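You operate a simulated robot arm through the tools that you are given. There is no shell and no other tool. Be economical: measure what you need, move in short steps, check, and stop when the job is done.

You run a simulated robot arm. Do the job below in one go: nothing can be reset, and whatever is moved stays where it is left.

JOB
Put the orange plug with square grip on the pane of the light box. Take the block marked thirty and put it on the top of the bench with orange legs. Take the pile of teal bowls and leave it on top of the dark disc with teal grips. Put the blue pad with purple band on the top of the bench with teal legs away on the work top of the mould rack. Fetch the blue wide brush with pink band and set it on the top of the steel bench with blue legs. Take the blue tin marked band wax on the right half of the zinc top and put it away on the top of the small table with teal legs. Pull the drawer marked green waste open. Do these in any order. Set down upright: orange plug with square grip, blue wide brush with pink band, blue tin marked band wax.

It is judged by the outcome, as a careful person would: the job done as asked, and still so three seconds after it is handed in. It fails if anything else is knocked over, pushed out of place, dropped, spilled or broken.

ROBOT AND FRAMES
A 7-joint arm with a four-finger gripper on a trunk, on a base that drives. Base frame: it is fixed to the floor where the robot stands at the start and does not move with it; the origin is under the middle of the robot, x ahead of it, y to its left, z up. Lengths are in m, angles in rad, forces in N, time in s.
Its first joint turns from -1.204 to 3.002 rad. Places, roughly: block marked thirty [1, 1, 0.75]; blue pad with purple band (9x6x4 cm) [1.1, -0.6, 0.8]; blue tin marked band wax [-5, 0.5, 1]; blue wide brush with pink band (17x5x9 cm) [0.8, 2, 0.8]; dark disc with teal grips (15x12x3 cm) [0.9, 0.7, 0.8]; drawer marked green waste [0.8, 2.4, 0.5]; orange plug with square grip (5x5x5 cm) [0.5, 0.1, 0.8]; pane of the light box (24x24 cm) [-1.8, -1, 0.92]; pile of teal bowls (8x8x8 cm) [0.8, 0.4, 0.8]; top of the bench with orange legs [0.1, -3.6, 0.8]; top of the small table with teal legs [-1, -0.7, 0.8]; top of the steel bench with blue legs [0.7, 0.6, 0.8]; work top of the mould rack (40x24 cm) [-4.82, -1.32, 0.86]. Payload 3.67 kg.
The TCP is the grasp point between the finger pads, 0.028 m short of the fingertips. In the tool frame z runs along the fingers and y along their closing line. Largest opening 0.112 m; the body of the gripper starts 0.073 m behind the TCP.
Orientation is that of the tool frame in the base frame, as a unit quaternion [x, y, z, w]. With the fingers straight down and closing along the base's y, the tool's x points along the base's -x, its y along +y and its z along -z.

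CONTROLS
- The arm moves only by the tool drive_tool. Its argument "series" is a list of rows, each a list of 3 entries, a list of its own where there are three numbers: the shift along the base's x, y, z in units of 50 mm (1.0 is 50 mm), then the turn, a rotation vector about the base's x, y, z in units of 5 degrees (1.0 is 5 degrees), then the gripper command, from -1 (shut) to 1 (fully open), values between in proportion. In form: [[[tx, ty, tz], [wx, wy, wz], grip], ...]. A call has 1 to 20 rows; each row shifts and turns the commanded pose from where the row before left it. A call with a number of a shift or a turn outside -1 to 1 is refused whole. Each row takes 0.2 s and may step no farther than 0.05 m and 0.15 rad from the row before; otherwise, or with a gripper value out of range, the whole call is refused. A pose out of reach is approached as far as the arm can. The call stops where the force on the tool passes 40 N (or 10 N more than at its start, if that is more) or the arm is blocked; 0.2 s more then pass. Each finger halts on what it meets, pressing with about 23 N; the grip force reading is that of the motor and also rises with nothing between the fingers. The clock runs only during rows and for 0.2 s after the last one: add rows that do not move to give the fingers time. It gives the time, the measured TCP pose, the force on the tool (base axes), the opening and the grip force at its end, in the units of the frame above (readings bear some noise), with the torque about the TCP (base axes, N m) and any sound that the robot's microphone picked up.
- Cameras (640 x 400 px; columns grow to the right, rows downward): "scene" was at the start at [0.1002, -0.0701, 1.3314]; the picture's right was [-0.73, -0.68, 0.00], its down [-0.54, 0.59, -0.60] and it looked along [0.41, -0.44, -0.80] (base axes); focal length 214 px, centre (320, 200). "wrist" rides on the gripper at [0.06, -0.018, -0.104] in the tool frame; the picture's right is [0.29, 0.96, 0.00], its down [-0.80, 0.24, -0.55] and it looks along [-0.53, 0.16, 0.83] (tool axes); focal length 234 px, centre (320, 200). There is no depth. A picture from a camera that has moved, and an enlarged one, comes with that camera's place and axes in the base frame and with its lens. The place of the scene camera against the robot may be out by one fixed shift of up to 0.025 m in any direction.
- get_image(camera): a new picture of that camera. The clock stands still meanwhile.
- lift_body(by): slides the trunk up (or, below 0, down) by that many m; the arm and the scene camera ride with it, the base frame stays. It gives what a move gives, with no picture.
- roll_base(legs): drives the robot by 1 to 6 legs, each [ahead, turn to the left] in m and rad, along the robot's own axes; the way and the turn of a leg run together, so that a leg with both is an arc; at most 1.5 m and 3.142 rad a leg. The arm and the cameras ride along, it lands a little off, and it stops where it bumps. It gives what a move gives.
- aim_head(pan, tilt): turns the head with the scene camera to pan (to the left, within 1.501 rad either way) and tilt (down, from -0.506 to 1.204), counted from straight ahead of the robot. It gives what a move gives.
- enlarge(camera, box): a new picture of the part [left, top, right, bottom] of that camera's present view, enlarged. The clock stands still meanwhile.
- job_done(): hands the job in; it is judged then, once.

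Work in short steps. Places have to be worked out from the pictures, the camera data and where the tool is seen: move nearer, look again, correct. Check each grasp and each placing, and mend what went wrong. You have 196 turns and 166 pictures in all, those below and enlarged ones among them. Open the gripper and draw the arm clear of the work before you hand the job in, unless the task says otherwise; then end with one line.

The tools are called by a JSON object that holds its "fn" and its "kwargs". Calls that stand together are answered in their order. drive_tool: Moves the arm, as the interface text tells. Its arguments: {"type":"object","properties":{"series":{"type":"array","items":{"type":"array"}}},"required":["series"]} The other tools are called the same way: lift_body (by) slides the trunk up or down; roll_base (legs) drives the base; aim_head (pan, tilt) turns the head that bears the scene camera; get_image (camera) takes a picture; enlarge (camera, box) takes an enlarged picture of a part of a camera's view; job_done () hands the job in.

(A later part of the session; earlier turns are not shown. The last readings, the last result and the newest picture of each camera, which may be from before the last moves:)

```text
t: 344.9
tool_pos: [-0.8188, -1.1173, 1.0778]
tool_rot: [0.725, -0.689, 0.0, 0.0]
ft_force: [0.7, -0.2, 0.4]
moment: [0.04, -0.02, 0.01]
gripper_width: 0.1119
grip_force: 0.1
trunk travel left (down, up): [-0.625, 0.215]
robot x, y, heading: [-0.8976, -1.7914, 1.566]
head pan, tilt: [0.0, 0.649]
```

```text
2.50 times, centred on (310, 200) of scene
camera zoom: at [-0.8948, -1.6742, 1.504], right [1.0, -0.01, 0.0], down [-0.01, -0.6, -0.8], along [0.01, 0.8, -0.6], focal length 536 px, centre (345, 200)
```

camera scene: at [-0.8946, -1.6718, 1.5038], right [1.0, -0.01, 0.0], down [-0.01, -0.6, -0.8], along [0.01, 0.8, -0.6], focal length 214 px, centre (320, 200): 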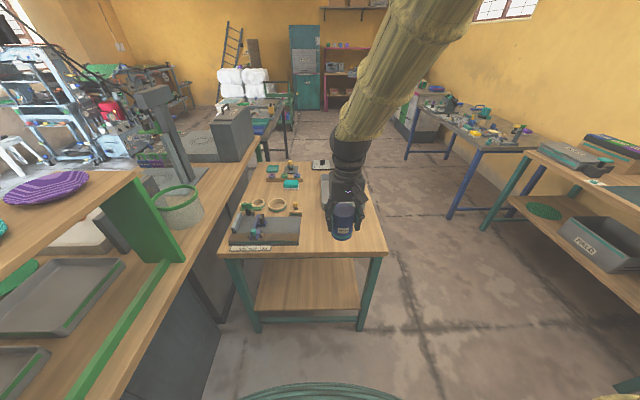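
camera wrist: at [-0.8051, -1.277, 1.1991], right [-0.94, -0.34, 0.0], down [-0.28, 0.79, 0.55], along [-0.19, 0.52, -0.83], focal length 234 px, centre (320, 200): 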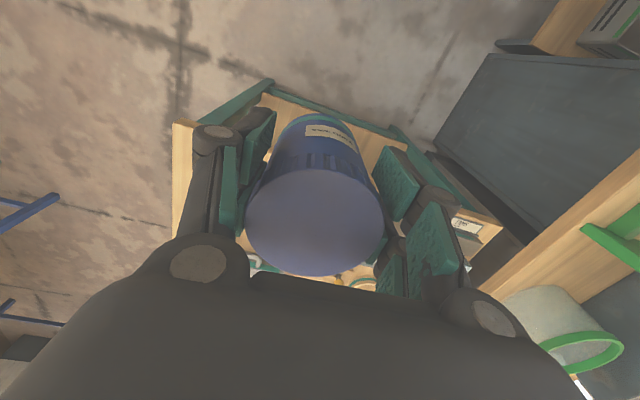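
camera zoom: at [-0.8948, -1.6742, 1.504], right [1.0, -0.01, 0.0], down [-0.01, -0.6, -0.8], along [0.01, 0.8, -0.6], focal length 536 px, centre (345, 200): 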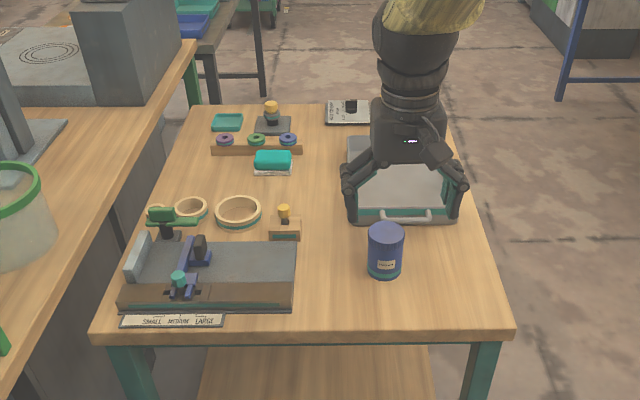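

Tin stands upright. Next the pad: drive round to (0,-0.65) and face the teal-legged bench.

{"fn": "roll_base", "kwargs": {"legs": [[-0.15, 0], [0, -1.566], [0.93, 0], [0, 1.571], [1.27, 0], [0, -1.571]]}}

{"fn": "aim_head", "kwargs": {"pan": 0.1, "tilt": 0.6}}

{"fn": "get_image", "kwargs": {"camera": "scene"}}

{"fn": "get_image", "kwargs": {"camera": "wrist"}}

```text
t: 368.2
tool_pos: [0.6858, -0.7047, 1.0763]
tool_rot: [-0.043, 0.999, 0.001, 0.0]
ft_force: [0.8, 0.3, -0.8]
moment: [-0.01, -0.04, 0.01]
gripper_width: 0.1119
grip_force: 0.0
trunk travel left (down, up): [-0.625, 0.215]
robot x, y, heading: [0.006, -0.6513, 0.028]
head pan, tilt: [0.0, 0.649]
```

```text
t: 368.9
tool_pos: [0.6854, -0.7043, 1.0767]
tool_rot: [-0.042, 0.999, 0.001, 0.0]
ft_force: [0.1, -0.4, -0.2]
moment: [0.01, -0.02, -0.03]
gripper_width: 0.1121
grip_force: 0.0
trunk travel left (down, up): [-0.625, 0.215]
robot x, y, heading: [0.0042, -0.6529, 0.029]
head pan, tilt: [0.099, 0.6]
```

```text
45 pictures are left
camera scene: at [0.1439, -0.654, 1.5081], right [0.12, -0.99, 0.0], down [-0.56, -0.07, -0.82], along [0.82, 0.1, -0.57], focal length 214 px, centre (320, 200)
```

scene: 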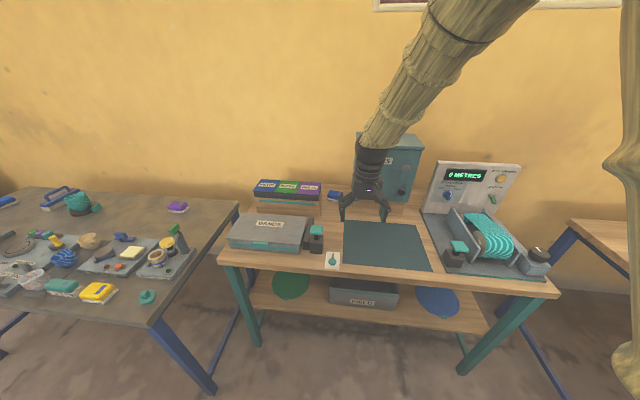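

```text
44 pictures are left
camera wrist: at [0.6283, -0.7281, 1.1795], right [-0.37, 0.93, 0.0], down [0.77, 0.31, 0.55], along [0.51, 0.21, -0.83], focal length 234 px, centre (320, 200)
```

wrist: 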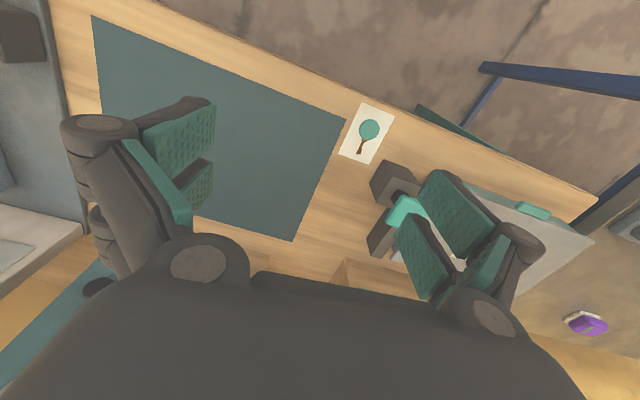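

A small blue object is visible at (335,197), behind the press and beside the tray stand. I zoom in.

{"fn": "enlarge", "kwargs": {"camera": "scene", "box": [240, 160, 400, 260]}}

```text
4.00 times, centred on (320, 210) of scene
camera zoom: at [0.1439, -0.654, 1.5081], right [0.12, -0.99, 0.0], down [-0.56, -0.07, -0.82], along [0.82, 0.1, -0.57], focal length 858 px, centre (320, 160)
```

zoom: 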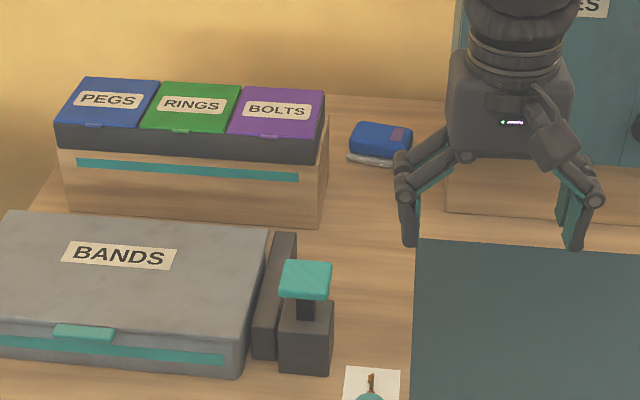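

The blue pad with purple patch lies near (1.15,-0.61), in an 18 cm gap between the PEGS box and the cabinet stand. I line up y, straighten yaw, then drive 0.22 m forward.

{"fn": "drive_tool", "kwargs": {"series": [[[0, 0.6, 0.2], [0, 0, -0.5], 1], [[0, 0.6, 0.2], [0, 0, -0.46], 1], [[0, 0.6, 0.2], [0, 0, 0], 1]]}}

{"fn": "roll_base", "kwargs": {"legs": [[0, -0.028], [0.22, 0]]}}

{"fn": "get_image", "kwargs": {"camera": "wrist"}}

```text
t: 369.7
tool_pos: [0.6866, -0.615, 1.1071]
tool_rot: [-0.002, 1.0, 0.0, -0.001]
ft_force: [0.7, -0.7, -0.1]
moment: [-0.02, 0.01, 0.03]
gripper_width: 0.1121
grip_force: 0.1
trunk travel left (down, up): [-0.625, 0.215]
robot x, y, heading: [0.006, -0.6504, 0.026]
head pan, tilt: [0.099, 0.6]
```

```text
t: 371.7
tool_pos: [0.9089, -0.6342, 1.1061]
tool_rot: [0.012, 1.0, 0.001, -0.002]
ft_force: [-0.5, -0.1, 0.0]
moment: [0.03, 0.03, 0.01]
gripper_width: 0.1119
grip_force: 0.0
trunk travel left (down, up): [-0.625, 0.215]
robot x, y, heading: [0.2242, -0.6505, 0.004]
head pan, tilt: [0.099, 0.6]
```

```text
42 pictures are left
camera wrist: at [0.8483, -0.6514, 1.2088], right [-0.26, 0.96, 0.0], down [0.8, 0.22, 0.55], along [0.53, 0.15, -0.83], focal length 234 px, centre (320, 200)
```

wrist: 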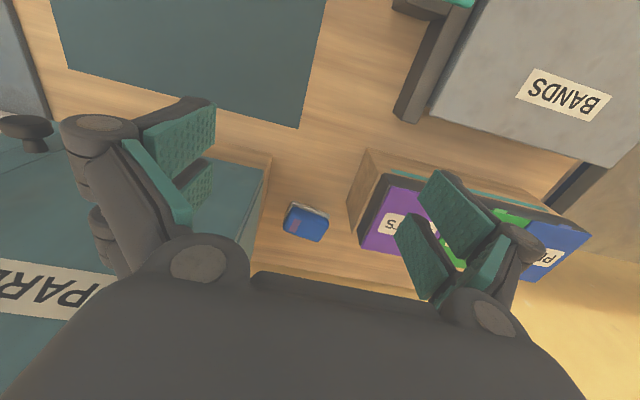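

Pad at ≈(1.145,-0.597); gap runs from y≈-0.69 to -0.52. I move closer to (1.06,-0.60) and refine.

{"fn": "drive_tool", "kwargs": {"series": [[[0.8, 0.3, -0.3], [0, 0, -0.27], 0.9], [[0.9, 0.3, -0.3], [0, 0, 0], 0.9], [[0.9, 0, -0.4], [0, 0, 0], 0.9], [[0.5, 0, -0.4], [0, 0, 0], 0.9], [[0, 0, 0], [0, 0, 0], 0.9]]}}

{"fn": "get_image", "kwargs": {"camera": "wrist"}}

{"fn": "enlarge", "kwargs": {"camera": "scene", "box": [250, 140, 410, 260]}}

```text
t: 372.9
tool_pos: [1.0603, -0.6023, 1.0366]
tool_rot: [0.024, 1.0, 0.002, -0.001]
ft_force: [-0.6, -0.9, 0.1]
moment: [0.03, -0.04, 0.01]
gripper_width: 0.1067
grip_force: 0.1
trunk travel left (down, up): [-0.625, 0.215]
robot x, y, heading: [0.2247, -0.6515, 0.002]
head pan, tilt: [0.099, 0.6]
```

```text
41 pictures are left
camera wrist: at [1.0006, -0.6182, 1.14], right [-0.24, 0.97, 0.0], down [0.81, 0.2, 0.55], along [0.54, 0.14, -0.83], focal length 234 px, centre (320, 200)
```

wrist: 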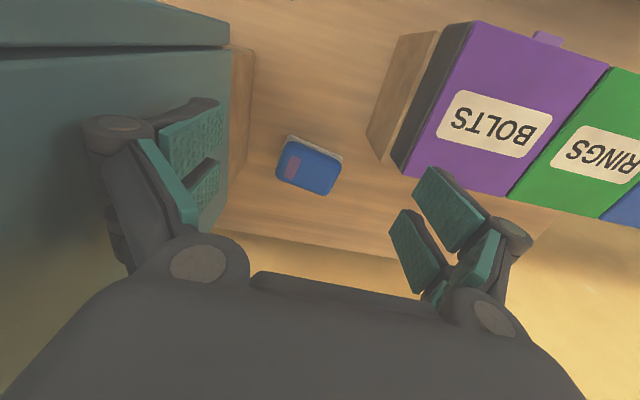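

```text
3.33 times, centred on (330, 200) of scene
camera zoom: at [0.3628, -0.6581, 1.5082], right [0.1, -1.0, 0.0], down [-0.56, -0.06, -0.83], along [0.82, 0.08, -0.56], focal length 715 px, centre (287, 200)
```

zoom: 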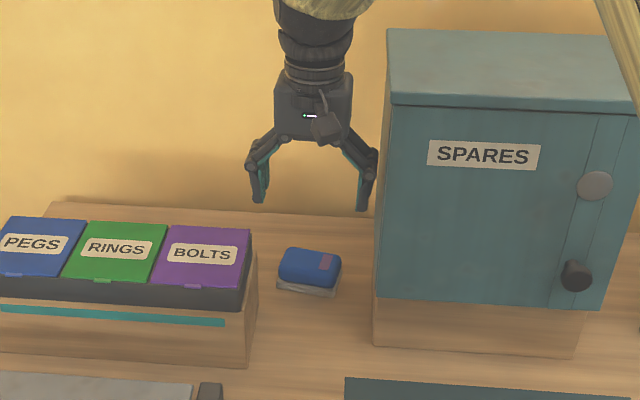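

Pad centre (1.143,-0.595), lying square. I fix yaw, move over it at this height and check clearances to cabinet and box.

{"fn": "drive_tool", "kwargs": {"series": [[[0.8, 0.05, 0], [0, 0, 0.55], 0.86], [[0.85, 0.05, 0], [0, 0, 0], 0.86], [[0, 0, 0], [0, 0, 0], 0.86]]}}

{"fn": "get_image", "kwargs": {"camera": "wrist"}}

{"fn": "enlarge", "kwargs": {"camera": "scene", "box": [260, 100, 420, 240]}}

```text
t: 373.7
tool_pos: [1.1439, -0.5972, 1.0376]
tool_rot: [0.0, 1.0, 0.001, 0.0]
ft_force: [0.4, 1.0, 0.4]
moment: [0.01, -0.04, 0.0]
gripper_width: 0.1043
grip_force: 0.0
trunk travel left (down, up): [-0.625, 0.215]
robot x, y, heading: [0.2257, -0.6476, -0.002]
head pan, tilt: [0.099, 0.6]
```

```text
39 pictures are left
camera wrist: at [1.0843, -0.6154, 1.1407], right [-0.29, 0.96, 0.0], down [0.8, 0.24, 0.55], along [0.53, 0.16, -0.83], focal length 234 px, centre (320, 200)
```

wrist: 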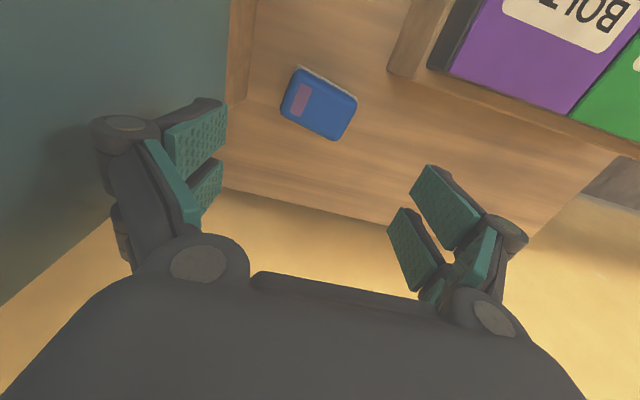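

```text
2.86 times, centred on (340, 170) of scene
camera zoom: at [0.3622, -0.6581, 1.5083], right [0.1, -1.0, 0.0], down [-0.56, -0.06, -0.83], along [0.82, 0.08, -0.56], focal length 613 px, centre (263, 286)
```

zoom: 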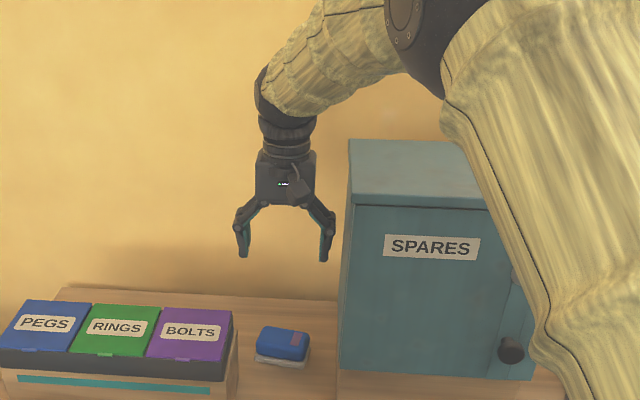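

The forearm leans over the cabinet and would come down on it. I tilt the tool so the fingers point forward-down 35° (wrist stays in front of the cabinet), and re-check.

{"fn": "drive_tool", "kwargs": {"series": [[[-0.3, 0, 0], [0, -1, 0], 0.86], [[-0.3, 0, 0], [0, -1, 0], 0.86], [[0, 0, 0], [0, -1, 0], 0.86], [[0, 0, 0], [0, -1, 0], 0.86], [[0, 0, 0], [0, -1, 0], 0.86], [[0, 0, 0], [0, -1, 0], 0.86], [[0, 0, 0], [0, -1, 0], 0.86], [[0, 0, 0], [0, -1, 0], 0.86], [[0, 0, 0], [0, 0, 0], 0.86]]}}

{"fn": "get_image", "kwargs": {"camera": "wrist"}}

{"fn": "enlarge", "kwargs": {"camera": "scene", "box": [240, 100, 420, 240]}}

```text
t: 375.0
tool_pos: [1.1186, -0.6144, 1.021]
tool_rot: [0.017, 0.979, 0.014, 0.201]
ft_force: [-10.0, 27.4, 11.3]
moment: [-1.77, -0.31, -0.78]
gripper_width: 0.0967
grip_force: 0.0
trunk travel left (down, up): [-0.625, 0.215]
robot x, y, heading: [0.2267, -0.6556, 0.009]
head pan, tilt: [0.099, 0.6]
stopped in row 6: the force on the tool passed its limit at 41 N (the readings are from after the stop); the commanded pose is now the measured one
```

```text
37 pictures are left
camera wrist: at [1.0225, -0.6323, 1.0916], right [-0.24, 0.97, -0.08], down [0.52, 0.2, 0.83], along [0.82, 0.16, -0.55], focal length 234 px, centre (320, 200)
```

wrist: 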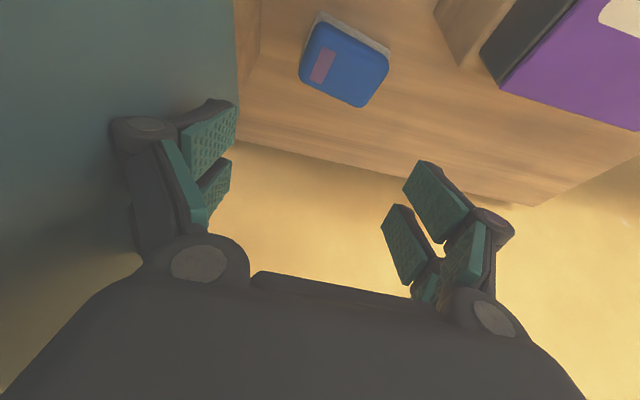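

```text
2.86 times, centred on (330, 170) of scene
camera zoom: at [0.3615, -0.6553, 1.5084], right [0.1, -0.99, 0.0], down [-0.56, -0.06, -0.83], along [0.82, 0.09, -0.56], focal length 613 px, centre (291, 286)
```

zoom: 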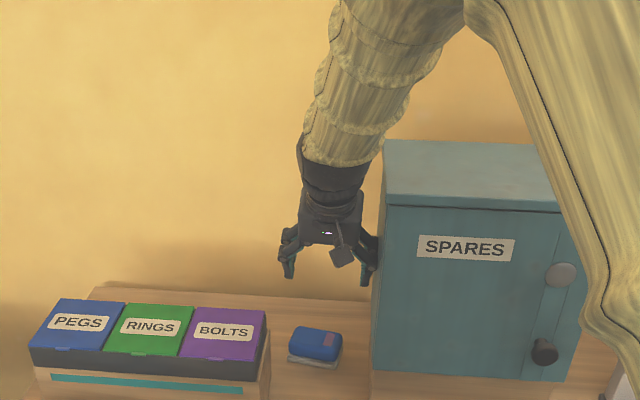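

The right finger touched the cabinet side (so its side is at y≈-0.677). I shift 1.6 cm away from it and check forces.

{"fn": "drive_tool", "kwargs": {"series": [[[0, 0.2, 0], [0, 0, 0], 0.86], [[0, 0.15, 0], [0, 0, 0], 0.86], [[0, 0, 0], [0, 0, 0], 0.86]]}}

{"fn": "enlarge", "kwargs": {"camera": "scene", "box": [240, 80, 440, 240]}}

```text
t: 375.8
tool_pos: [1.1251, -0.6114, 1.0251]
tool_rot: [0.027, 0.979, 0.02, 0.201]
ft_force: [0.6, 4.3, -0.6]
moment: [-0.15, 0.0, -0.02]
gripper_width: 0.1019
grip_force: 0.0
trunk travel left (down, up): [-0.625, 0.215]
robot x, y, heading: [0.2282, -0.6497, 0.005]
head pan, tilt: [0.099, 0.6]
```

```text
2.50 times, centred on (340, 160) of scene
camera zoom: at [0.3635, -0.6571, 1.5081], right [0.1, -0.99, 0.0], down [-0.56, -0.06, -0.82], along [0.82, 0.08, -0.57], focal length 536 px, centre (270, 300)
```

zoom: 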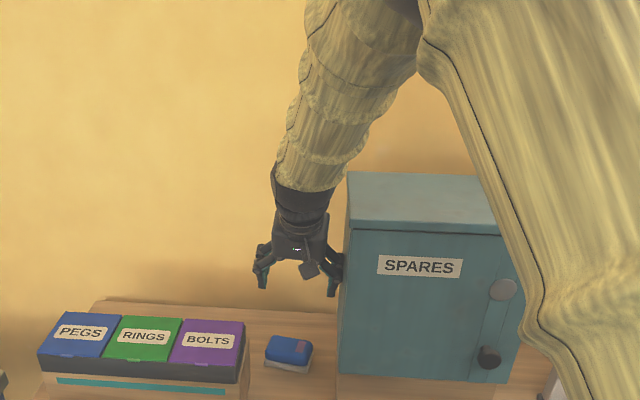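

Awkward here. I back the base out 0.3 m, set the tilted posture in free space, and will then bring it in with base drive and lower with the trunk.

{"fn": "roll_base", "kwargs": {"legs": [[-0.3, 0]]}}

{"fn": "drive_tool", "kwargs": {"series": [[[0, 0.2, 0.3], [0, -0.6, -0.3], 0.86], [[0, 0.2, 0.3], [0, -0.6, -0.3], 0.86], [[0, 0, 0.3], [0, -0.6, 0], 0.86], [[0, 0, 0], [0, -0.6, 0], 0.86], [[0, 0, 0], [0, 0, 0], 0.86]]}}

{"fn": "get_image", "kwargs": {"camera": "scene"}}

```text
t: 377.8
tool_pos: [0.823, -0.609, 1.0243]
tool_rot: [0.026, 0.979, 0.018, 0.201]
ft_force: [-0.1, -0.1, -0.2]
moment: [-0.01, -0.05, -0.02]
gripper_width: 0.1042
grip_force: 0.1
trunk travel left (down, up): [-0.625, 0.215]
robot x, y, heading: [-0.0767, -0.6536, 0.007]
head pan, tilt: [0.099, 0.6]
```

```text
t: 379.2
tool_pos: [0.8325, -0.6393, 1.0214]
tool_rot: [0.094, 0.959, 0.043, 0.262]
ft_force: [0.6, -0.8, -0.1]
moment: [0.01, 0.02, 0.0]
gripper_width: 0.1044
grip_force: 0.0
trunk travel left (down, up): [-0.625, 0.215]
robot x, y, heading: [-0.0707, -0.6552, 0.005]
head pan, tilt: [0.099, 0.6]
stopped in row 5: the arm was blocked; the commanded pose is now the measured one
```

```text
34 pictures are left
camera scene: at [0.0644, -0.6587, 1.5081], right [0.11, -0.99, 0.0], down [-0.56, -0.06, -0.82], along [0.82, 0.09, -0.57], focal length 214 px, centre (320, 200)
```

scene: 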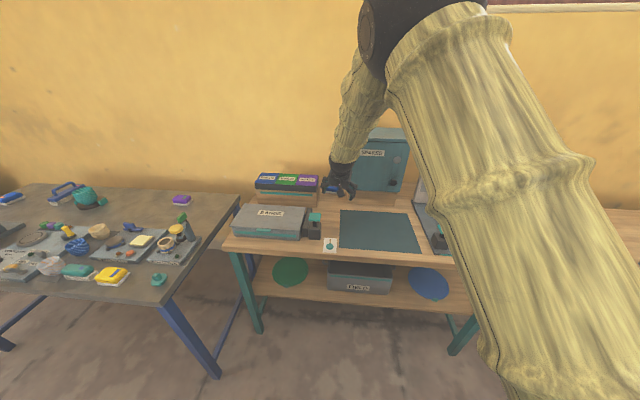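

A joint limit blocks the tilt posture. Better: come from farther left so the forearm doesn't hang over the cabinet. First restore the vertical tool, a bit back and higher.

{"fn": "drive_tool", "kwargs": {"series": [[[-0.4, 0, 0.1], [-0.06, 0.89, 0], 1], [[-0.4, 0, 0.2], [-0.06, 0.89, 0], 1], [[-0.4, 0, 0.2], [-0.06, 0.89, 0.4], 1], [[-0.4, 0, 0.3], [-0.06, 0.89, 0.6], 1], [[-0.4, 0, 0.3], [-0.06, 0.89, 0.6], 1], [[-0.4, 0, 0.3], [-0.06, 0.89, 0.6], 1], [[-0.4, 0, 0.3], [-0.06, 0.89, 0.5], 1], [[0, 0, 0], [0, 0, 0], 1]]}}

```text
t: 381.0
tool_pos: [0.6924, -0.634, 1.1082]
tool_rot: [-0.021, 1.0, 0.019, -0.006]
ft_force: [0.4, 0.2, 0.3]
moment: [0.0, 0.03, 0.0]
gripper_width: 0.1119
grip_force: 0.1
trunk travel left (down, up): [-0.625, 0.215]
robot x, y, heading: [-0.0743, -0.6522, 0.007]
head pan, tilt: [0.099, 0.6]
```

Tool vertical again. Raise the trunk 0.12 m and shift the base to about (0.22,-0.33).

{"fn": "lift_body", "kwargs": {"by": 0.12}}

{"fn": "roll_base", "kwargs": {"legs": [[0, 0.826], [0.42, 0], [0, -0.83]]}}

```text
t: 382.5
tool_pos: [0.6917, -0.6344, 1.2253]
tool_rot: [-0.02, 1.0, 0.018, -0.006]
ft_force: [0.1, 0.0, -0.7]
moment: [0.0, -0.01, 0.03]
gripper_width: 0.1121
grip_force: 0.0
trunk travel left (down, up): [-0.745, 0.095]
robot x, y, heading: [-0.0735, -0.6525, 0.011]
head pan, tilt: [0.099, 0.6]
```

```text
t: 389.3
tool_pos: [0.9761, -0.3437, 1.2264]
tool_rot: [-0.013, 1.0, 0.018, -0.006]
ft_force: [-0.4, -0.2, -0.3]
moment: [0.04, 0.03, 0.0]
gripper_width: 0.1118
grip_force: 0.1
trunk travel left (down, up): [-0.745, 0.095]
robot x, y, heading: [0.2112, -0.3487, -0.005]
head pan, tilt: [0.099, 0.6]
```

Now swing the tool right to (1.03,-0.598) at z≈1.15, and look.

{"fn": "drive_tool", "kwargs": {"series": [[[0, -0.9, -0.2], [-0.1, 0.1, 0], 0.86], [[0, -0.9, -0.3], [-0.1, 0, 0], 0.86], [[0.2, -0.9, -0.3], [-0.1, 0, 0], 0.86], [[0.2, -0.9, -0.3], [-0.1, 0, 0], 0.86], [[0.3, -0.9, -0.3], [0, 0, 0], 0.86], [[0.4, -0.58, -0.2], [0, 0, 0], 0.86], [[0, 0, 0], [0, 0, 0], 0.86]]}}

{"fn": "aim_head", "kwargs": {"pan": -0.25, "tilt": 0.6}}

{"fn": "get_image", "kwargs": {"camera": "scene"}}

```text
t: 390.9
tool_pos: [1.03, -0.5973, 1.1472]
tool_rot: [-0.013, 1.0, 0.0, -0.01]
ft_force: [0.5, 0.3, -0.3]
moment: [-0.05, 0.02, 0.03]
gripper_width: 0.104
grip_force: 0.1
trunk travel left (down, up): [-0.745, 0.095]
robot x, y, heading: [0.2097, -0.3529, -0.005]
head pan, tilt: [0.099, 0.6]
```

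```text
t: 391.8
tool_pos: [1.0315, -0.5968, 1.1442]
tool_rot: [-0.013, 1.0, 0.001, -0.01]
ft_force: [0.0, -0.3, -0.1]
moment: [0.01, 0.0, 0.04]
gripper_width: 0.1042
grip_force: 0.1
trunk travel left (down, up): [-0.745, 0.095]
robot x, y, heading: [0.2124, -0.3493, -0.006]
head pan, tilt: [-0.25, 0.6]
```

```text
33 pictures are left
camera scene: at [0.3463, -0.3894, 1.628], right [-0.25, -0.97, 0.0], down [-0.55, 0.14, -0.82], along [0.8, -0.21, -0.57], focal length 214 px, centre (320, 200)
```

scene: 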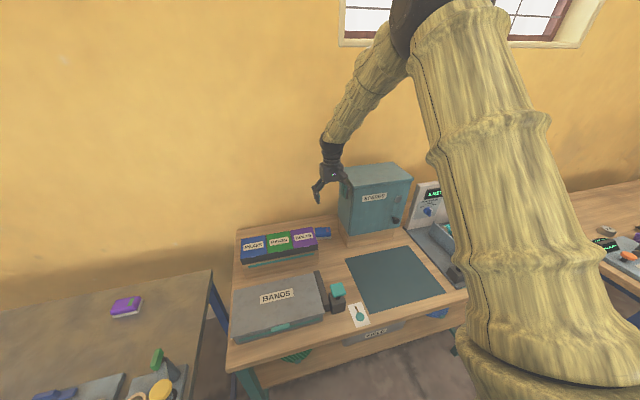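

Forearm is steeper now. I add a 7° lean of the wrist toward +y (away from the cabinet), move above the pad and lower to z≈1.0, then look.

{"fn": "drive_tool", "kwargs": {"series": [[[0.5, 0, -0.3], [-0.7, -0.23, -0.3], 0.86], [[0.6, 0, -0.4], [-0.7, 0, 0], 0.86], [[0.6, 0, -0.5], [0, 0, 0], 0.86], [[0.55, 0, -0.5], [0, 0, 0], 0.86], [[0, 0, -0.6], [0, 0, 0], 0.86], [[0, 0, -0.6], [0, 0, 0], 0.86], [[0, 0, 0], [0, 0, 0], 0.86]]}}

{"fn": "get_image", "kwargs": {"camera": "wrist"}}

{"fn": "enlarge", "kwargs": {"camera": "scene", "box": [240, 80, 440, 260]}}

```text
t: 393.4
tool_pos: [1.1423, -0.5978, 1.0045]
tool_rot: [0.001, 0.998, -0.061, 0.001]
ft_force: [0.0, 0.8, 0.1]
moment: [-0.02, -0.02, -0.03]
gripper_width: 0.1038
grip_force: 0.1
trunk travel left (down, up): [-0.745, 0.095]
robot x, y, heading: [0.2111, -0.3513, -0.007]
head pan, tilt: [-0.25, 0.6]
```

```text
32 pictures are left
camera wrist: at [1.0826, -0.6035, 1.1082], right [-0.29, 0.95, -0.12], down [0.8, 0.3, 0.52], along [0.53, 0.06, -0.85], focal length 234 px, centre (320, 200)
```

wrist: 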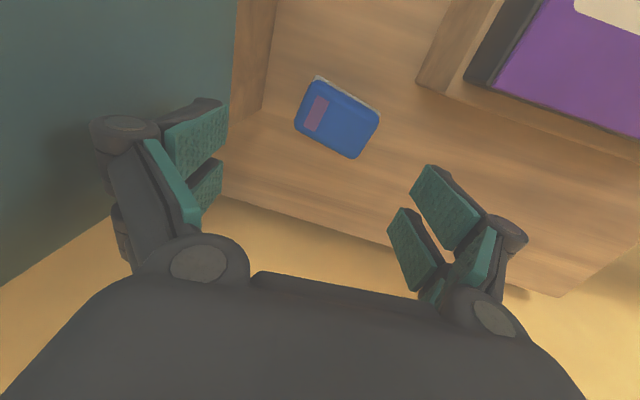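

```text
2.22 times, centred on (340, 170) of scene
camera zoom: at [0.3449, -0.3892, 1.6282], right [-0.25, -0.97, 0.0], down [-0.55, 0.14, -0.83], along [0.8, -0.21, -0.56], focal length 477 px, centre (276, 267)
```

zoom: 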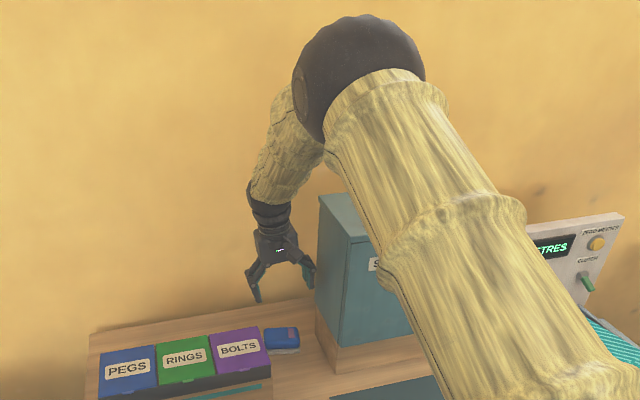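

Pad is centred below the tool and the forearm now clears the cabinet. Lower to z≈0.90.

{"fn": "drive_tool", "kwargs": {"series": [[[0, 0.01, -0.5], [0, 0, 0], 0.86], [[0, 0, -0.5], [0, 0, 0], 0.86], [[0, 0, -0.5], [0, 0, 0], 0.86], [[0, 0, -0.5], [0, 0, 0], 0.86], [[0, 0, 0], [0, 0, 0], 0.86]]}}

{"fn": "get_image", "kwargs": {"camera": "wrist"}}

{"fn": "enlarge", "kwargs": {"camera": "scene", "box": [260, 100, 420, 240]}}

```text
t: 394.6
tool_pos: [1.1449, -0.5972, 0.9025]
tool_rot: [0.001, 0.998, -0.062, -0.001]
ft_force: [-0.8, 0.3, 0.3]
moment: [0.0, 0.0, 0.0]
gripper_width: 0.1042
grip_force: 0.1
trunk travel left (down, up): [-0.745, 0.095]
robot x, y, heading: [0.2147, -0.3525, -0.01]
head pan, tilt: [-0.25, 0.6]
```

```text
30 pictures are left
camera wrist: at [1.085, -0.6038, 1.0066], right [-0.29, 0.95, -0.12], down [0.8, 0.3, 0.52], along [0.53, 0.06, -0.85], focal length 234 px, centre (320, 200)
```

wrist: 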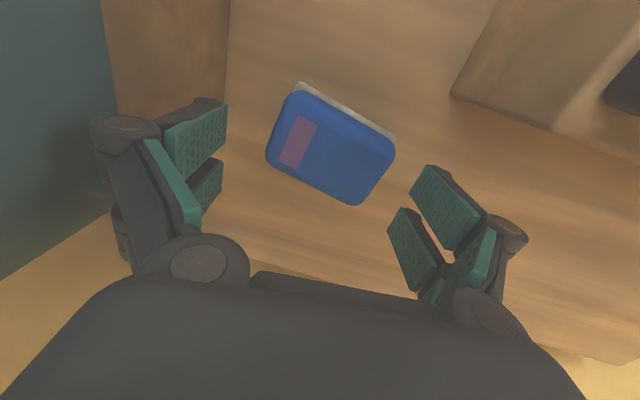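

```text
2.86 times, centred on (340, 170) of scene
camera zoom: at [0.3457, -0.3891, 1.6281], right [-0.25, -0.97, 0.0], down [-0.55, 0.14, -0.83], along [0.8, -0.21, -0.56], focal length 613 px, centre (263, 286)
```

zoom: 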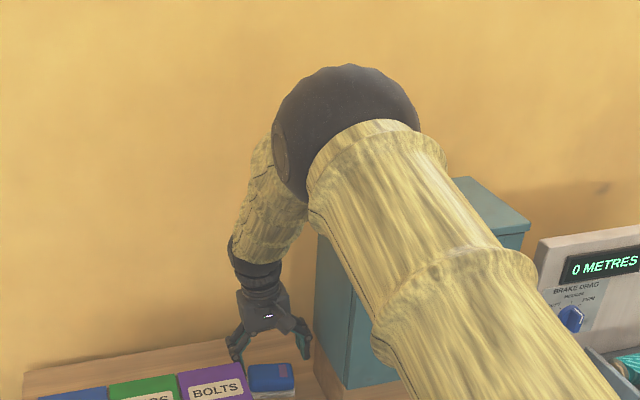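

Centred. Lower the last 5.5 cm and close on the pad.

{"fn": "drive_tool", "kwargs": {"series": [[[0, 0, -0.4], [0, 0, -0.4], 0.86], [[0, 0, -0.4], [0, 0, -0.2], 0.86], [[0, 0, -0.34], [0, 0, 0], 0.86], [[0, 0, 0], [0, 0, 0], 0.5], [[0, 0, 0], [0, 0, 0], 0.0], [[0, 0, 0], [0, 0, 0], -1], [[0, 0, 0], [0, 0, 0], -1]]}}

{"fn": "get_image", "kwargs": {"camera": "wrist"}}

```text
t: 396.1
tool_pos: [1.1457, -0.5978, 0.8451]
tool_rot: [0.027, 0.998, -0.061, -0.002]
ft_force: [1.5, 0.2, 5.5]
moment: [0.26, 0.06, -0.06]
gripper_width: 0.0915
grip_force: 22.5
trunk travel left (down, up): [-0.745, 0.095]
robot x, y, heading: [0.2107, -0.3505, -0.01]
head pan, tilt: [-0.25, 0.6]
```

```text
28 pictures are left
camera wrist: at [1.0852, -0.6011, 0.9493], right [-0.24, 0.96, -0.12], down [0.81, 0.26, 0.52], along [0.53, 0.03, -0.85], focal length 234 px, centre (320, 200)
```

wrist: 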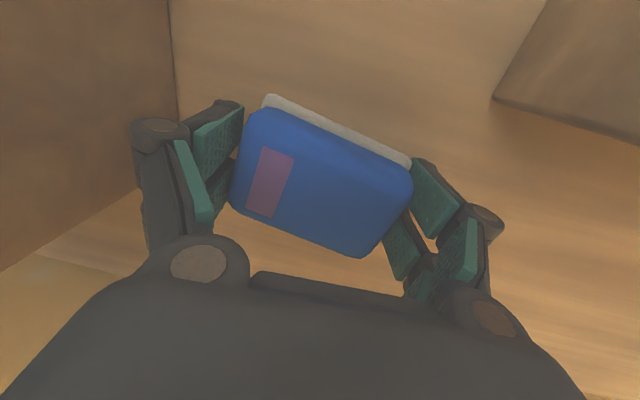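

Pad gripped at 0.0915. Lift slowly and check.

{"fn": "drive_tool", "kwargs": {"series": [[[0, 0, 0.3], [0, 0, 0], -1], [[0, 0, 0.6], [0, 0, 0], -1], [[0, 0, 0.7], [0, 0, 0], -1], [[0, 0, 0.7], [0, 0, 0], -1], [[0, 0, 0.7], [0, 0, 0], -1], [[0, 0, 0.7], [0, 0, 0], -1]]}}

{"fn": "get_image", "kwargs": {"camera": "wrist"}}

```text
t: 397.6
tool_pos: [1.143, -0.5965, 1.0298]
tool_rot: [0.027, 0.998, -0.061, -0.002]
ft_force: [-0.6, 0.6, -0.7]
moment: [-0.01, -0.01, -0.02]
gripper_width: 0.0908
grip_force: 22.7
trunk travel left (down, up): [-0.745, 0.095]
robot x, y, heading: [0.2122, -0.3505, -0.01]
head pan, tilt: [-0.25, 0.6]
```

```text
27 pictures are left
camera wrist: at [1.0828, -0.5993, 1.1346], right [-0.24, 0.96, -0.12], down [0.81, 0.26, 0.52], along [0.53, 0.03, -0.85], focal length 234 px, centre (320, 200)
```

wrist: 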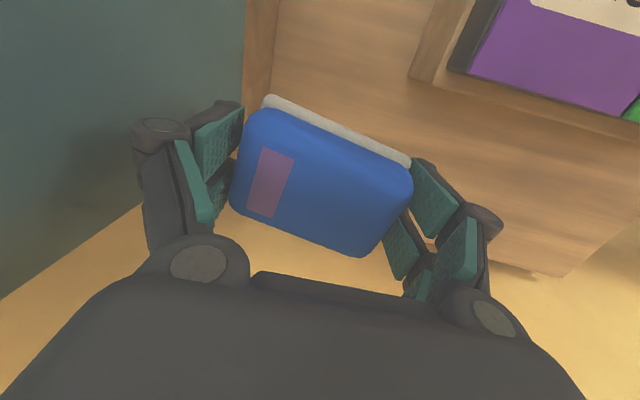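

Held. Retract straight back out of the gap, rise, level the tool, and recentre in front of the robot.

{"fn": "drive_tool", "kwargs": {"series": [[[-0.6, 0, 0.5], [0, 0, 0], -1], [[-0.8, 0, 0.4], [0, 0, 0], -1], [[-0.8, 0, 0.3], [0, 0, 0], -1], [[-0.8, 0.2, 0.3], [0.7, 0, 0], -1], [[-0.8, 0.5, 0], [0.7, 0, 0], -1], [[-0.7, 0.7, 0], [0, 0, 0], -1], [[-0.7, 0.7, 0], [0, 0, 0], -1], [[-0.7, 0.7, 0], [0, 0, 0], -1], [[-0.7, 0.7, 0], [0, 0, 0], -1], [[0, 0, 0], [0, 0, 0], -1]]}}

```text
t: 399.8
tool_pos: [0.8163, -0.4244, 1.1046]
tool_rot: [0.027, 1.0, 0.001, -0.006]
ft_force: [-0.1, 0.3, -0.4]
moment: [0.02, 0.0, 0.01]
gripper_width: 0.0825
grip_force: 22.8
trunk travel left (down, up): [-0.745, 0.095]
robot x, y, heading: [0.2121, -0.3472, -0.001]
head pan, tilt: [-0.25, 0.6]
```

The opening dropped to 0.0825 – I check how the pad sits.

{"fn": "get_image", "kwargs": {"camera": "wrist"}}

```text
26 pictures are left
camera wrist: at [0.7555, -0.4404, 1.2078], right [-0.24, 0.97, 0.0], down [0.81, 0.2, 0.55], along [0.53, 0.13, -0.84], focal length 234 px, centre (320, 200)
```

wrist: 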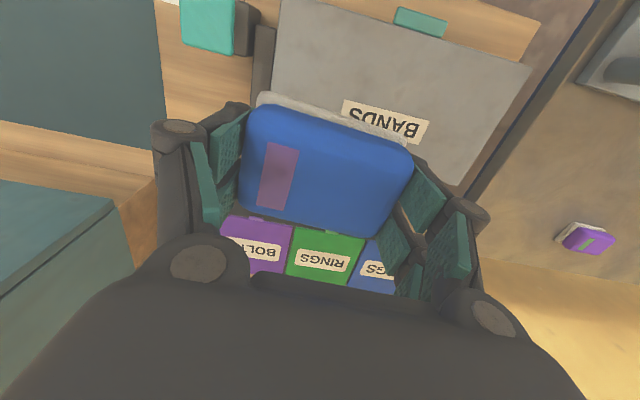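

The pad has just squared itself in the fingers – fine. Drive the known route: back off, down the aisle, round the green bench.

{"fn": "roll_base", "kwargs": {"legs": [[-0.25, 0], [0, -1.571], [1.4, 0], [0, -1.02], [1.25, 0], [0, -0.55]]}}

{"fn": "get_image", "kwargs": {"camera": "wrist"}}

```text
t: 422.0
tool_pos: [-1.648, -2.4441, 1.1047]
tool_rot: [1.0, 0.006, 0.004, 0.0]
ft_force: [-0.2, 0.6, -1.1]
moment: [0.02, -0.01, -0.03]
gripper_width: 0.0825
grip_force: 23.1
trunk travel left (down, up): [-0.745, 0.095]
robot x, y, heading: [-1.0452, -2.4785, -3.087]
head pan, tilt: [-0.25, 0.6]
```

```text
25 pictures are left
camera wrist: at [-1.5891, -2.4257, 1.2085], right [0.3, -0.95, 0.0], down [-0.8, -0.25, 0.55], along [-0.52, -0.17, -0.84], focal length 234 px, centre (320, 200)
```

wrist: 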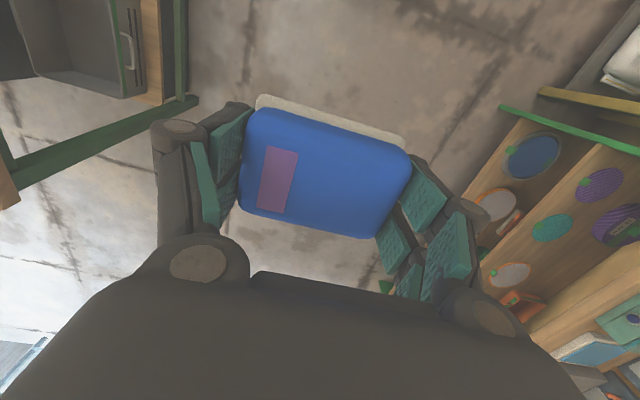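

Stable. Continue to the mould rack.

{"fn": "roll_base", "kwargs": {"legs": [[0, -0.08], [1.5, 0], [0, -0.63], [1.0, 0], [0.75, 0], [0, 0.65]]}}

{"fn": "aim_head", "kwargs": {"pan": 0, "tilt": 0.6}}

{"fn": "get_image", "kwargs": {"camera": "scene"}}

```text
t: 441.9
tool_pos: [-4.5058, -1.2581, 1.1049]
tool_rot: [0.999, -0.033, 0.003, 0.0]
ft_force: [-0.6, 0.4, 0.0]
moment: [0.04, -0.02, -0.01]
gripper_width: 0.0827
grip_force: 22.7
trunk travel left (down, up): [-0.745, 0.095]
robot x, y, heading: [-3.902, -1.3388, 3.121]
head pan, tilt: [-0.25, 0.6]
```

```text
t: 442.6
tool_pos: [-4.5053, -1.2583, 1.1048]
tool_rot: [0.999, -0.033, 0.005, 0.001]
ft_force: [-0.2, -0.5, -0.6]
moment: [0.01, -0.01, -0.01]
gripper_width: 0.0826
grip_force: 22.6
trunk travel left (down, up): [-0.745, 0.095]
robot x, y, heading: [-3.9017, -1.3387, 3.124]
head pan, tilt: [0.0, 0.6]
```

```text
24 pictures are left
camera scene: at [-4.0414, -1.3508, 1.6281], right [0.02, 1.0, 0.0], down [0.56, -0.01, -0.82], along [-0.82, 0.02, -0.57], focal length 214 px, centre (320, 200)
```

scene: 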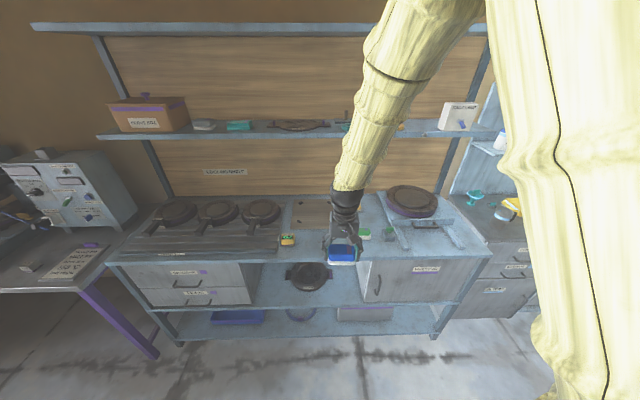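

The mould rack is ahead. I zoom to identify the work top.

{"fn": "enlarge", "kwargs": {"camera": "scene", "box": [230, 170, 430, 290]}}

{"fn": "get_image", "kwargs": {"camera": "wrist"}}

```text
3.20 times, centred on (330, 230) of scene
camera zoom: at [-4.0414, -1.3508, 1.6281], right [0.02, 1.0, 0.0], down [0.56, -0.01, -0.82], along [-0.82, 0.02, -0.57], focal length 686 px, centre (288, 104)
```

zoom: 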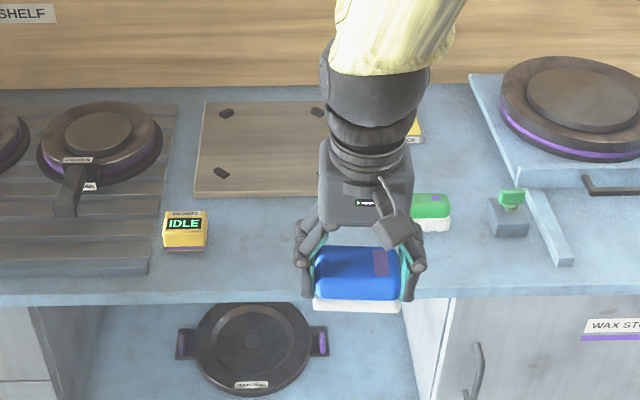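

```text
22 pictures are left
camera wrist: at [-4.4447, -1.2445, 1.2086], right [0.23, -0.97, 0.0], down [-0.82, -0.19, 0.55], along [-0.53, -0.13, -0.84], focal length 234 px, centre (320, 200)
```

wrist: 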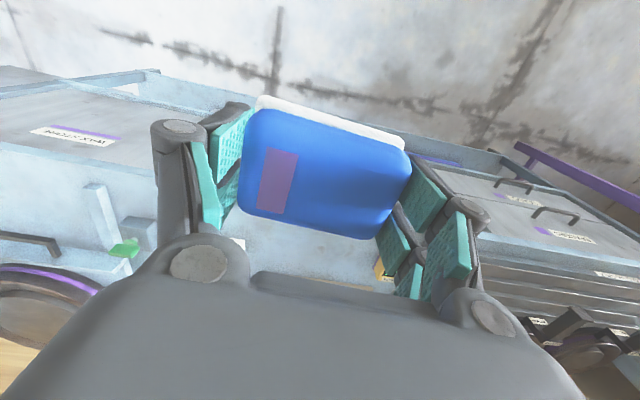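

The work top's free centre is around (-4.80,-1.32), between the IDLE box and the green pad, in front of the pinned panel. I move there at z≈1.0.

{"fn": "drive_tool", "kwargs": {"series": [[[-0.9, -0.2, -0.1], [0, 0, 0], -1], [[-0.9, -0.2, -0.2], [0, 0, 0], -1], [[-0.9, -0.2, -0.3], [0, 0, 0], -1], [[-0.9, -0.2, -0.3], [0, 0, 0], -1], [[-0.9, -0.2, -0.3], [0, 0, 0], -1], [[-0.9, -0.2, -0.4], [0, 0, 0], -1], [[-0.5, 0, -0.6], [0, 0, 0], -1], [[0, 0, 0], [0, 0, 0], -1]]}}

{"fn": "enlarge", "kwargs": {"camera": "scene", "box": [230, 150, 430, 290]}}

{"fn": "get_image", "kwargs": {"camera": "wrist"}}

```text
refused: row 6 steps farther than a row can; nothing moved
```

```text
2.86 times, centred on (330, 220) of scene
camera zoom: at [-4.0414, -1.3508, 1.6281], right [0.02, 1.0, 0.0], down [0.56, -0.01, -0.82], along [-0.82, 0.02, -0.57], focal length 613 px, centre (291, 143)
```

zoom: 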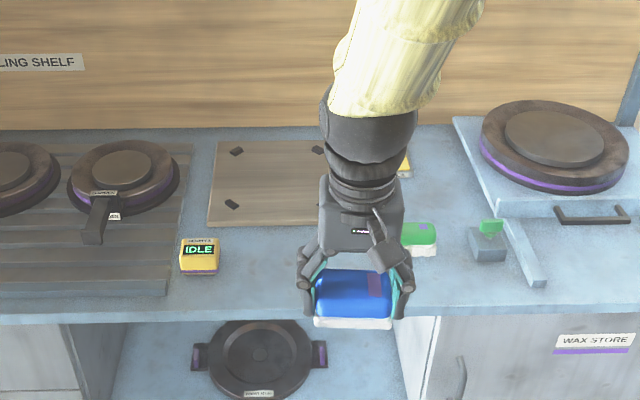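

```text
20 pictures are left
camera wrist: at [-4.4447, -1.2445, 1.2086], right [0.23, -0.97, 0.0], down [-0.82, -0.19, 0.55], along [-0.53, -0.13, -0.84], focal length 234 px, centre (320, 200)
```

wrist: 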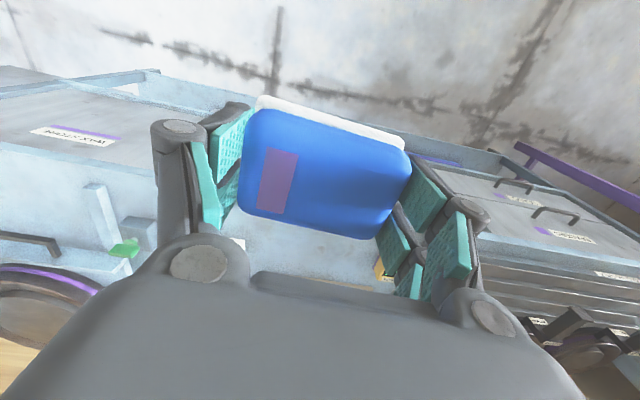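

One row exceeded the limit; I resend with smaller steps.

{"fn": "drive_tool", "kwargs": {"series": [[[-0.85, -0.2, -0.1], [0, 0, 0], -1], [[-0.85, -0.2, -0.2], [0, 0, 0], -1], [[-0.85, -0.2, -0.3], [0, 0, 0], -1], [[-0.85, -0.2, -0.3], [0, 0, 0], -1], [[-0.85, -0.2, -0.3], [0, 0, 0], -1], [[-0.85, -0.2, -0.3], [0, 0, 0], -1], [[-0.75, -0.1, -0.5], [0, 0, 0], -1], [[0, 0, 0], [0, 0, 0], -1]]}}

{"fn": "enlarge", "kwargs": {"camera": "scene", "box": [230, 130, 430, 280]}}

```text
t: 444.4
tool_pos: [-4.7973, -1.323, 1.007]
tool_rot: [0.999, -0.031, 0.003, 0.0]
ft_force: [0.2, -0.2, -0.2]
moment: [-0.02, 0.03, -0.02]
gripper_width: 0.0824
grip_force: 23.0
trunk travel left (down, up): [-0.745, 0.095]
robot x, y, heading: [-3.9018, -1.3427, 3.124]
head pan, tilt: [0.0, 0.6]
```

```text
2.67 times, centred on (330, 205) of scene
camera zoom: at [-4.0395, -1.3514, 1.6283], right [0.02, 1.0, 0.0], down [0.56, -0.01, -0.83], along [-0.83, 0.02, -0.56], focal length 572 px, centre (293, 187)
```

zoom: 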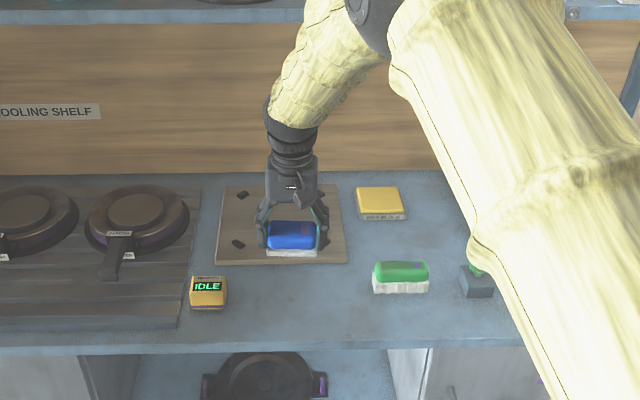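

It will land at the free spot between IDLE and the green pad. Lower to near contact and step down.

{"fn": "drive_tool", "kwargs": {"series": [[[0, 0, -0.7], [0, 0, 0], -1], [[0, 0, -0.7], [0, 0, 0], -1], [[0, 0, -0.2], [0, 0, 0], -1], [[0, 0, 0], [0, 0, 0], -1]]}}

{"fn": "drive_tool", "kwargs": {"series": [[[0, 0, -0.1], [0, 0, 0], -1], [[0, 0, -0.08], [0, 0, 0], -1], [[0, 0, 0], [0, 0, 0], -1]]}}

{"fn": "drive_tool", "kwargs": {"series": [[[0, 0, -0.08], [0, 0, 0], -1], [[0, 0, 0], [0, 0, 0], -1]]}}

{"fn": "enlarge", "kwargs": {"camera": "scene", "box": [270, 180, 390, 280]}}

```text
t: 445.4
tool_pos: [-4.7981, -1.3222, 0.9245]
tool_rot: [0.999, -0.032, 0.005, 0.001]
ft_force: [-0.6, 0.5, -1.0]
moment: [0.0, 0.02, -0.03]
gripper_width: 0.0824
grip_force: 22.9
trunk travel left (down, up): [-0.745, 0.095]
robot x, y, heading: [-3.8994, -1.3402, 3.124]
head pan, tilt: [0.0, 0.6]
```

```text
t: 446.2
tool_pos: [-4.7968, -1.3243, 0.9153]
tool_rot: [0.999, -0.033, 0.004, 0.001]
ft_force: [0.4, 0.3, -0.2]
moment: [0.02, 0.03, 0.03]
gripper_width: 0.0826
grip_force: 23.1
trunk travel left (down, up): [-0.745, 0.095]
robot x, y, heading: [-3.9017, -1.3358, 3.119]
head pan, tilt: [0.0, 0.6]
```

```text
t: 446.9
tool_pos: [-4.7961, -1.3216, 0.9125]
tool_rot: [0.999, -0.032, 0.004, 0.0]
ft_force: [-0.9, -0.4, -1.1]
moment: [-0.02, 0.01, 0.05]
gripper_width: 0.0827
grip_force: 23.0
trunk travel left (down, up): [-0.745, 0.095]
robot x, y, heading: [-3.904, -1.3401, 3.124]
head pan, tilt: [0.0, 0.6]
```

```text
4.00 times, centred on (330, 230) of scene
camera zoom: at [-4.0415, -1.3511, 1.6281], right [0.02, 1.0, 0.0], down [0.56, -0.01, -0.82], along [-0.82, 0.02, -0.57], focal length 858 px, centre (280, 80)
```

zoom: 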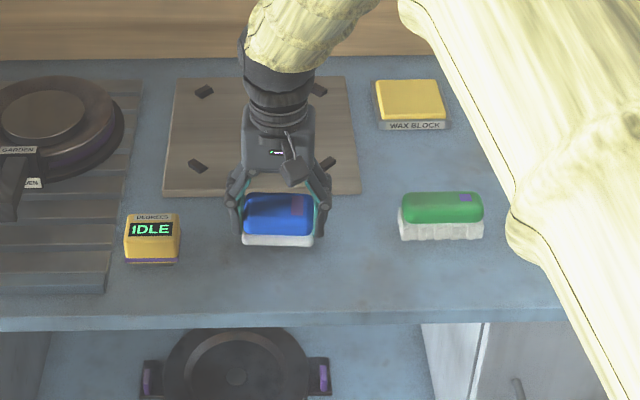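

{"fn": "drive_tool", "kwargs": {"series": [[[0, 0, -0.08], [0, 0, 0], -1], [[0, 0, 0], [0, 0, 0], -1]]}}

{"fn": "drive_tool", "kwargs": {"series": [[[0, 0, -0.07], [0, 0, 0], -1], [[0, 0, 0], [0, 0, 0], -1]]}}

{"fn": "drive_tool", "kwargs": {"series": [[[0, 0, -0.06], [0, 0, 0], -1], [[0, 0, 0], [0, 0, 0], -1]]}}

{"fn": "drive_tool", "kwargs": {"series": [[[0, 0, -0.06], [0, 0, 0], -1], [[0, 0, 0], [0, 0, 0], -1]]}}

```text
t: 447.4
tool_pos: [-4.797, -1.3237, 0.9081]
tool_rot: [0.999, -0.031, 0.004, 0.0]
ft_force: [-0.1, -0.4, -1.2]
moment: [-0.03, -0.01, 0.01]
gripper_width: 0.0823
grip_force: 23.3
trunk travel left (down, up): [-0.745, 0.095]
robot x, y, heading: [-3.905, -1.3346, 3.12]
head pan, tilt: [0.0, 0.6]
```

```text
t: 448.1
tool_pos: [-4.7974, -1.3244, 0.9051]
tool_rot: [0.999, -0.033, 0.005, 0.0]
ft_force: [-0.1, 0.3, -0.8]
moment: [-0.01, 0.05, -0.03]
gripper_width: 0.0824
grip_force: 23.2
trunk travel left (down, up): [-0.745, 0.095]
robot x, y, heading: [-3.9001, -1.337, 3.122]
head pan, tilt: [0.0, 0.6]
```

```text
t: 448.6
tool_pos: [-4.7971, -1.3241, 0.9016]
tool_rot: [0.999, -0.032, 0.004, 0.0]
ft_force: [-0.2, -0.2, -0.1]
moment: [-0.01, 0.01, -0.01]
gripper_width: 0.0823
grip_force: 22.7
trunk travel left (down, up): [-0.745, 0.095]
robot x, y, heading: [-3.9028, -1.3453, 3.118]
head pan, tilt: [0.0, 0.6]
```

```text
t: 449.2
tool_pos: [-4.7971, -1.324, 0.8994]
tool_rot: [0.999, -0.033, 0.004, 0.0]
ft_force: [0.6, 1.3, -0.8]
moment: [-0.04, 0.01, 0.01]
gripper_width: 0.0824
grip_force: 23.1
trunk travel left (down, up): [-0.745, 0.095]
robot x, y, heading: [-3.8991, -1.3389, 3.125]
head pan, tilt: [0.0, 0.6]
```

Not yet in contact; continue.

{"fn": "drive_tool", "kwargs": {"series": [[[0, 0, -0.06], [0, 0, 0], -1], [[0, 0, 0], [0, 0, 0], -1]]}}

{"fn": "drive_tool", "kwargs": {"series": [[[0, 0, -0.06], [0, 0, 0], -1], [[0, 0, 0], [0, 0, 0], -1]]}}

{"fn": "drive_tool", "kwargs": {"series": [[[0, 0, -0.06], [0, 0, 0], -1], [[0, 0, 0], [0, 0, 0], -1]]}}

{"fn": "drive_tool", "kwargs": {"series": [[[0, 0, -0.06], [0, 0, 0], -1], [[0, 0, 0], [0, 0, 0], -1]]}}

```text
t: 449.9
tool_pos: [-4.7969, -1.3245, 0.896]
tool_rot: [0.999, -0.033, 0.004, 0.0]
ft_force: [0.3, 0.6, -0.3]
moment: [-0.01, 0.0, 0.01]
gripper_width: 0.0823
grip_force: 22.8
trunk travel left (down, up): [-0.745, 0.095]
robot x, y, heading: [-3.9041, -1.3375, 3.127]
head pan, tilt: [0.0, 0.6]
```

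```text
t: 450.4
tool_pos: [-4.7975, -1.324, 0.8924]
tool_rot: [0.999, -0.032, 0.005, 0.0]
ft_force: [-0.3, -0.3, 2.6]
moment: [0.11, 0.04, 0.01]
gripper_width: 0.0827
grip_force: 23.2
trunk travel left (down, up): [-0.745, 0.095]
robot x, y, heading: [-3.8986, -1.3333, 3.124]
head pan, tilt: [0.0, 0.6]
```

```text
t: 451.1
tool_pos: [-4.7972, -1.3247, 0.8921]
tool_rot: [0.999, -0.032, 0.002, 0.001]
ft_force: [-1.2, -0.2, 21.1]
moment: [0.17, 0.3, -0.03]
gripper_width: 0.0828
grip_force: 22.7
trunk travel left (down, up): [-0.745, 0.095]
robot x, y, heading: [-3.9051, -1.3384, 3.116]
head pan, tilt: [0.0, 0.6]
```

```text
t: 451.6
tool_pos: [-4.7986, -1.3239, 0.892]
tool_rot: [0.999, -0.032, 0.001, 0.001]
ft_force: [10.3, -0.6, 16.9]
moment: [0.07, -0.3, -0.02]
gripper_width: 0.0827
grip_force: 22.7
trunk travel left (down, up): [-0.745, 0.095]
robot x, y, heading: [-3.9038, -1.3358, 3.12]
head pan, tilt: [0.0, 0.6]
stopped in row 2: the force on the tool passed its limit at 41 N (the readings are from after the stop); the commanded pose is now the measured one
```

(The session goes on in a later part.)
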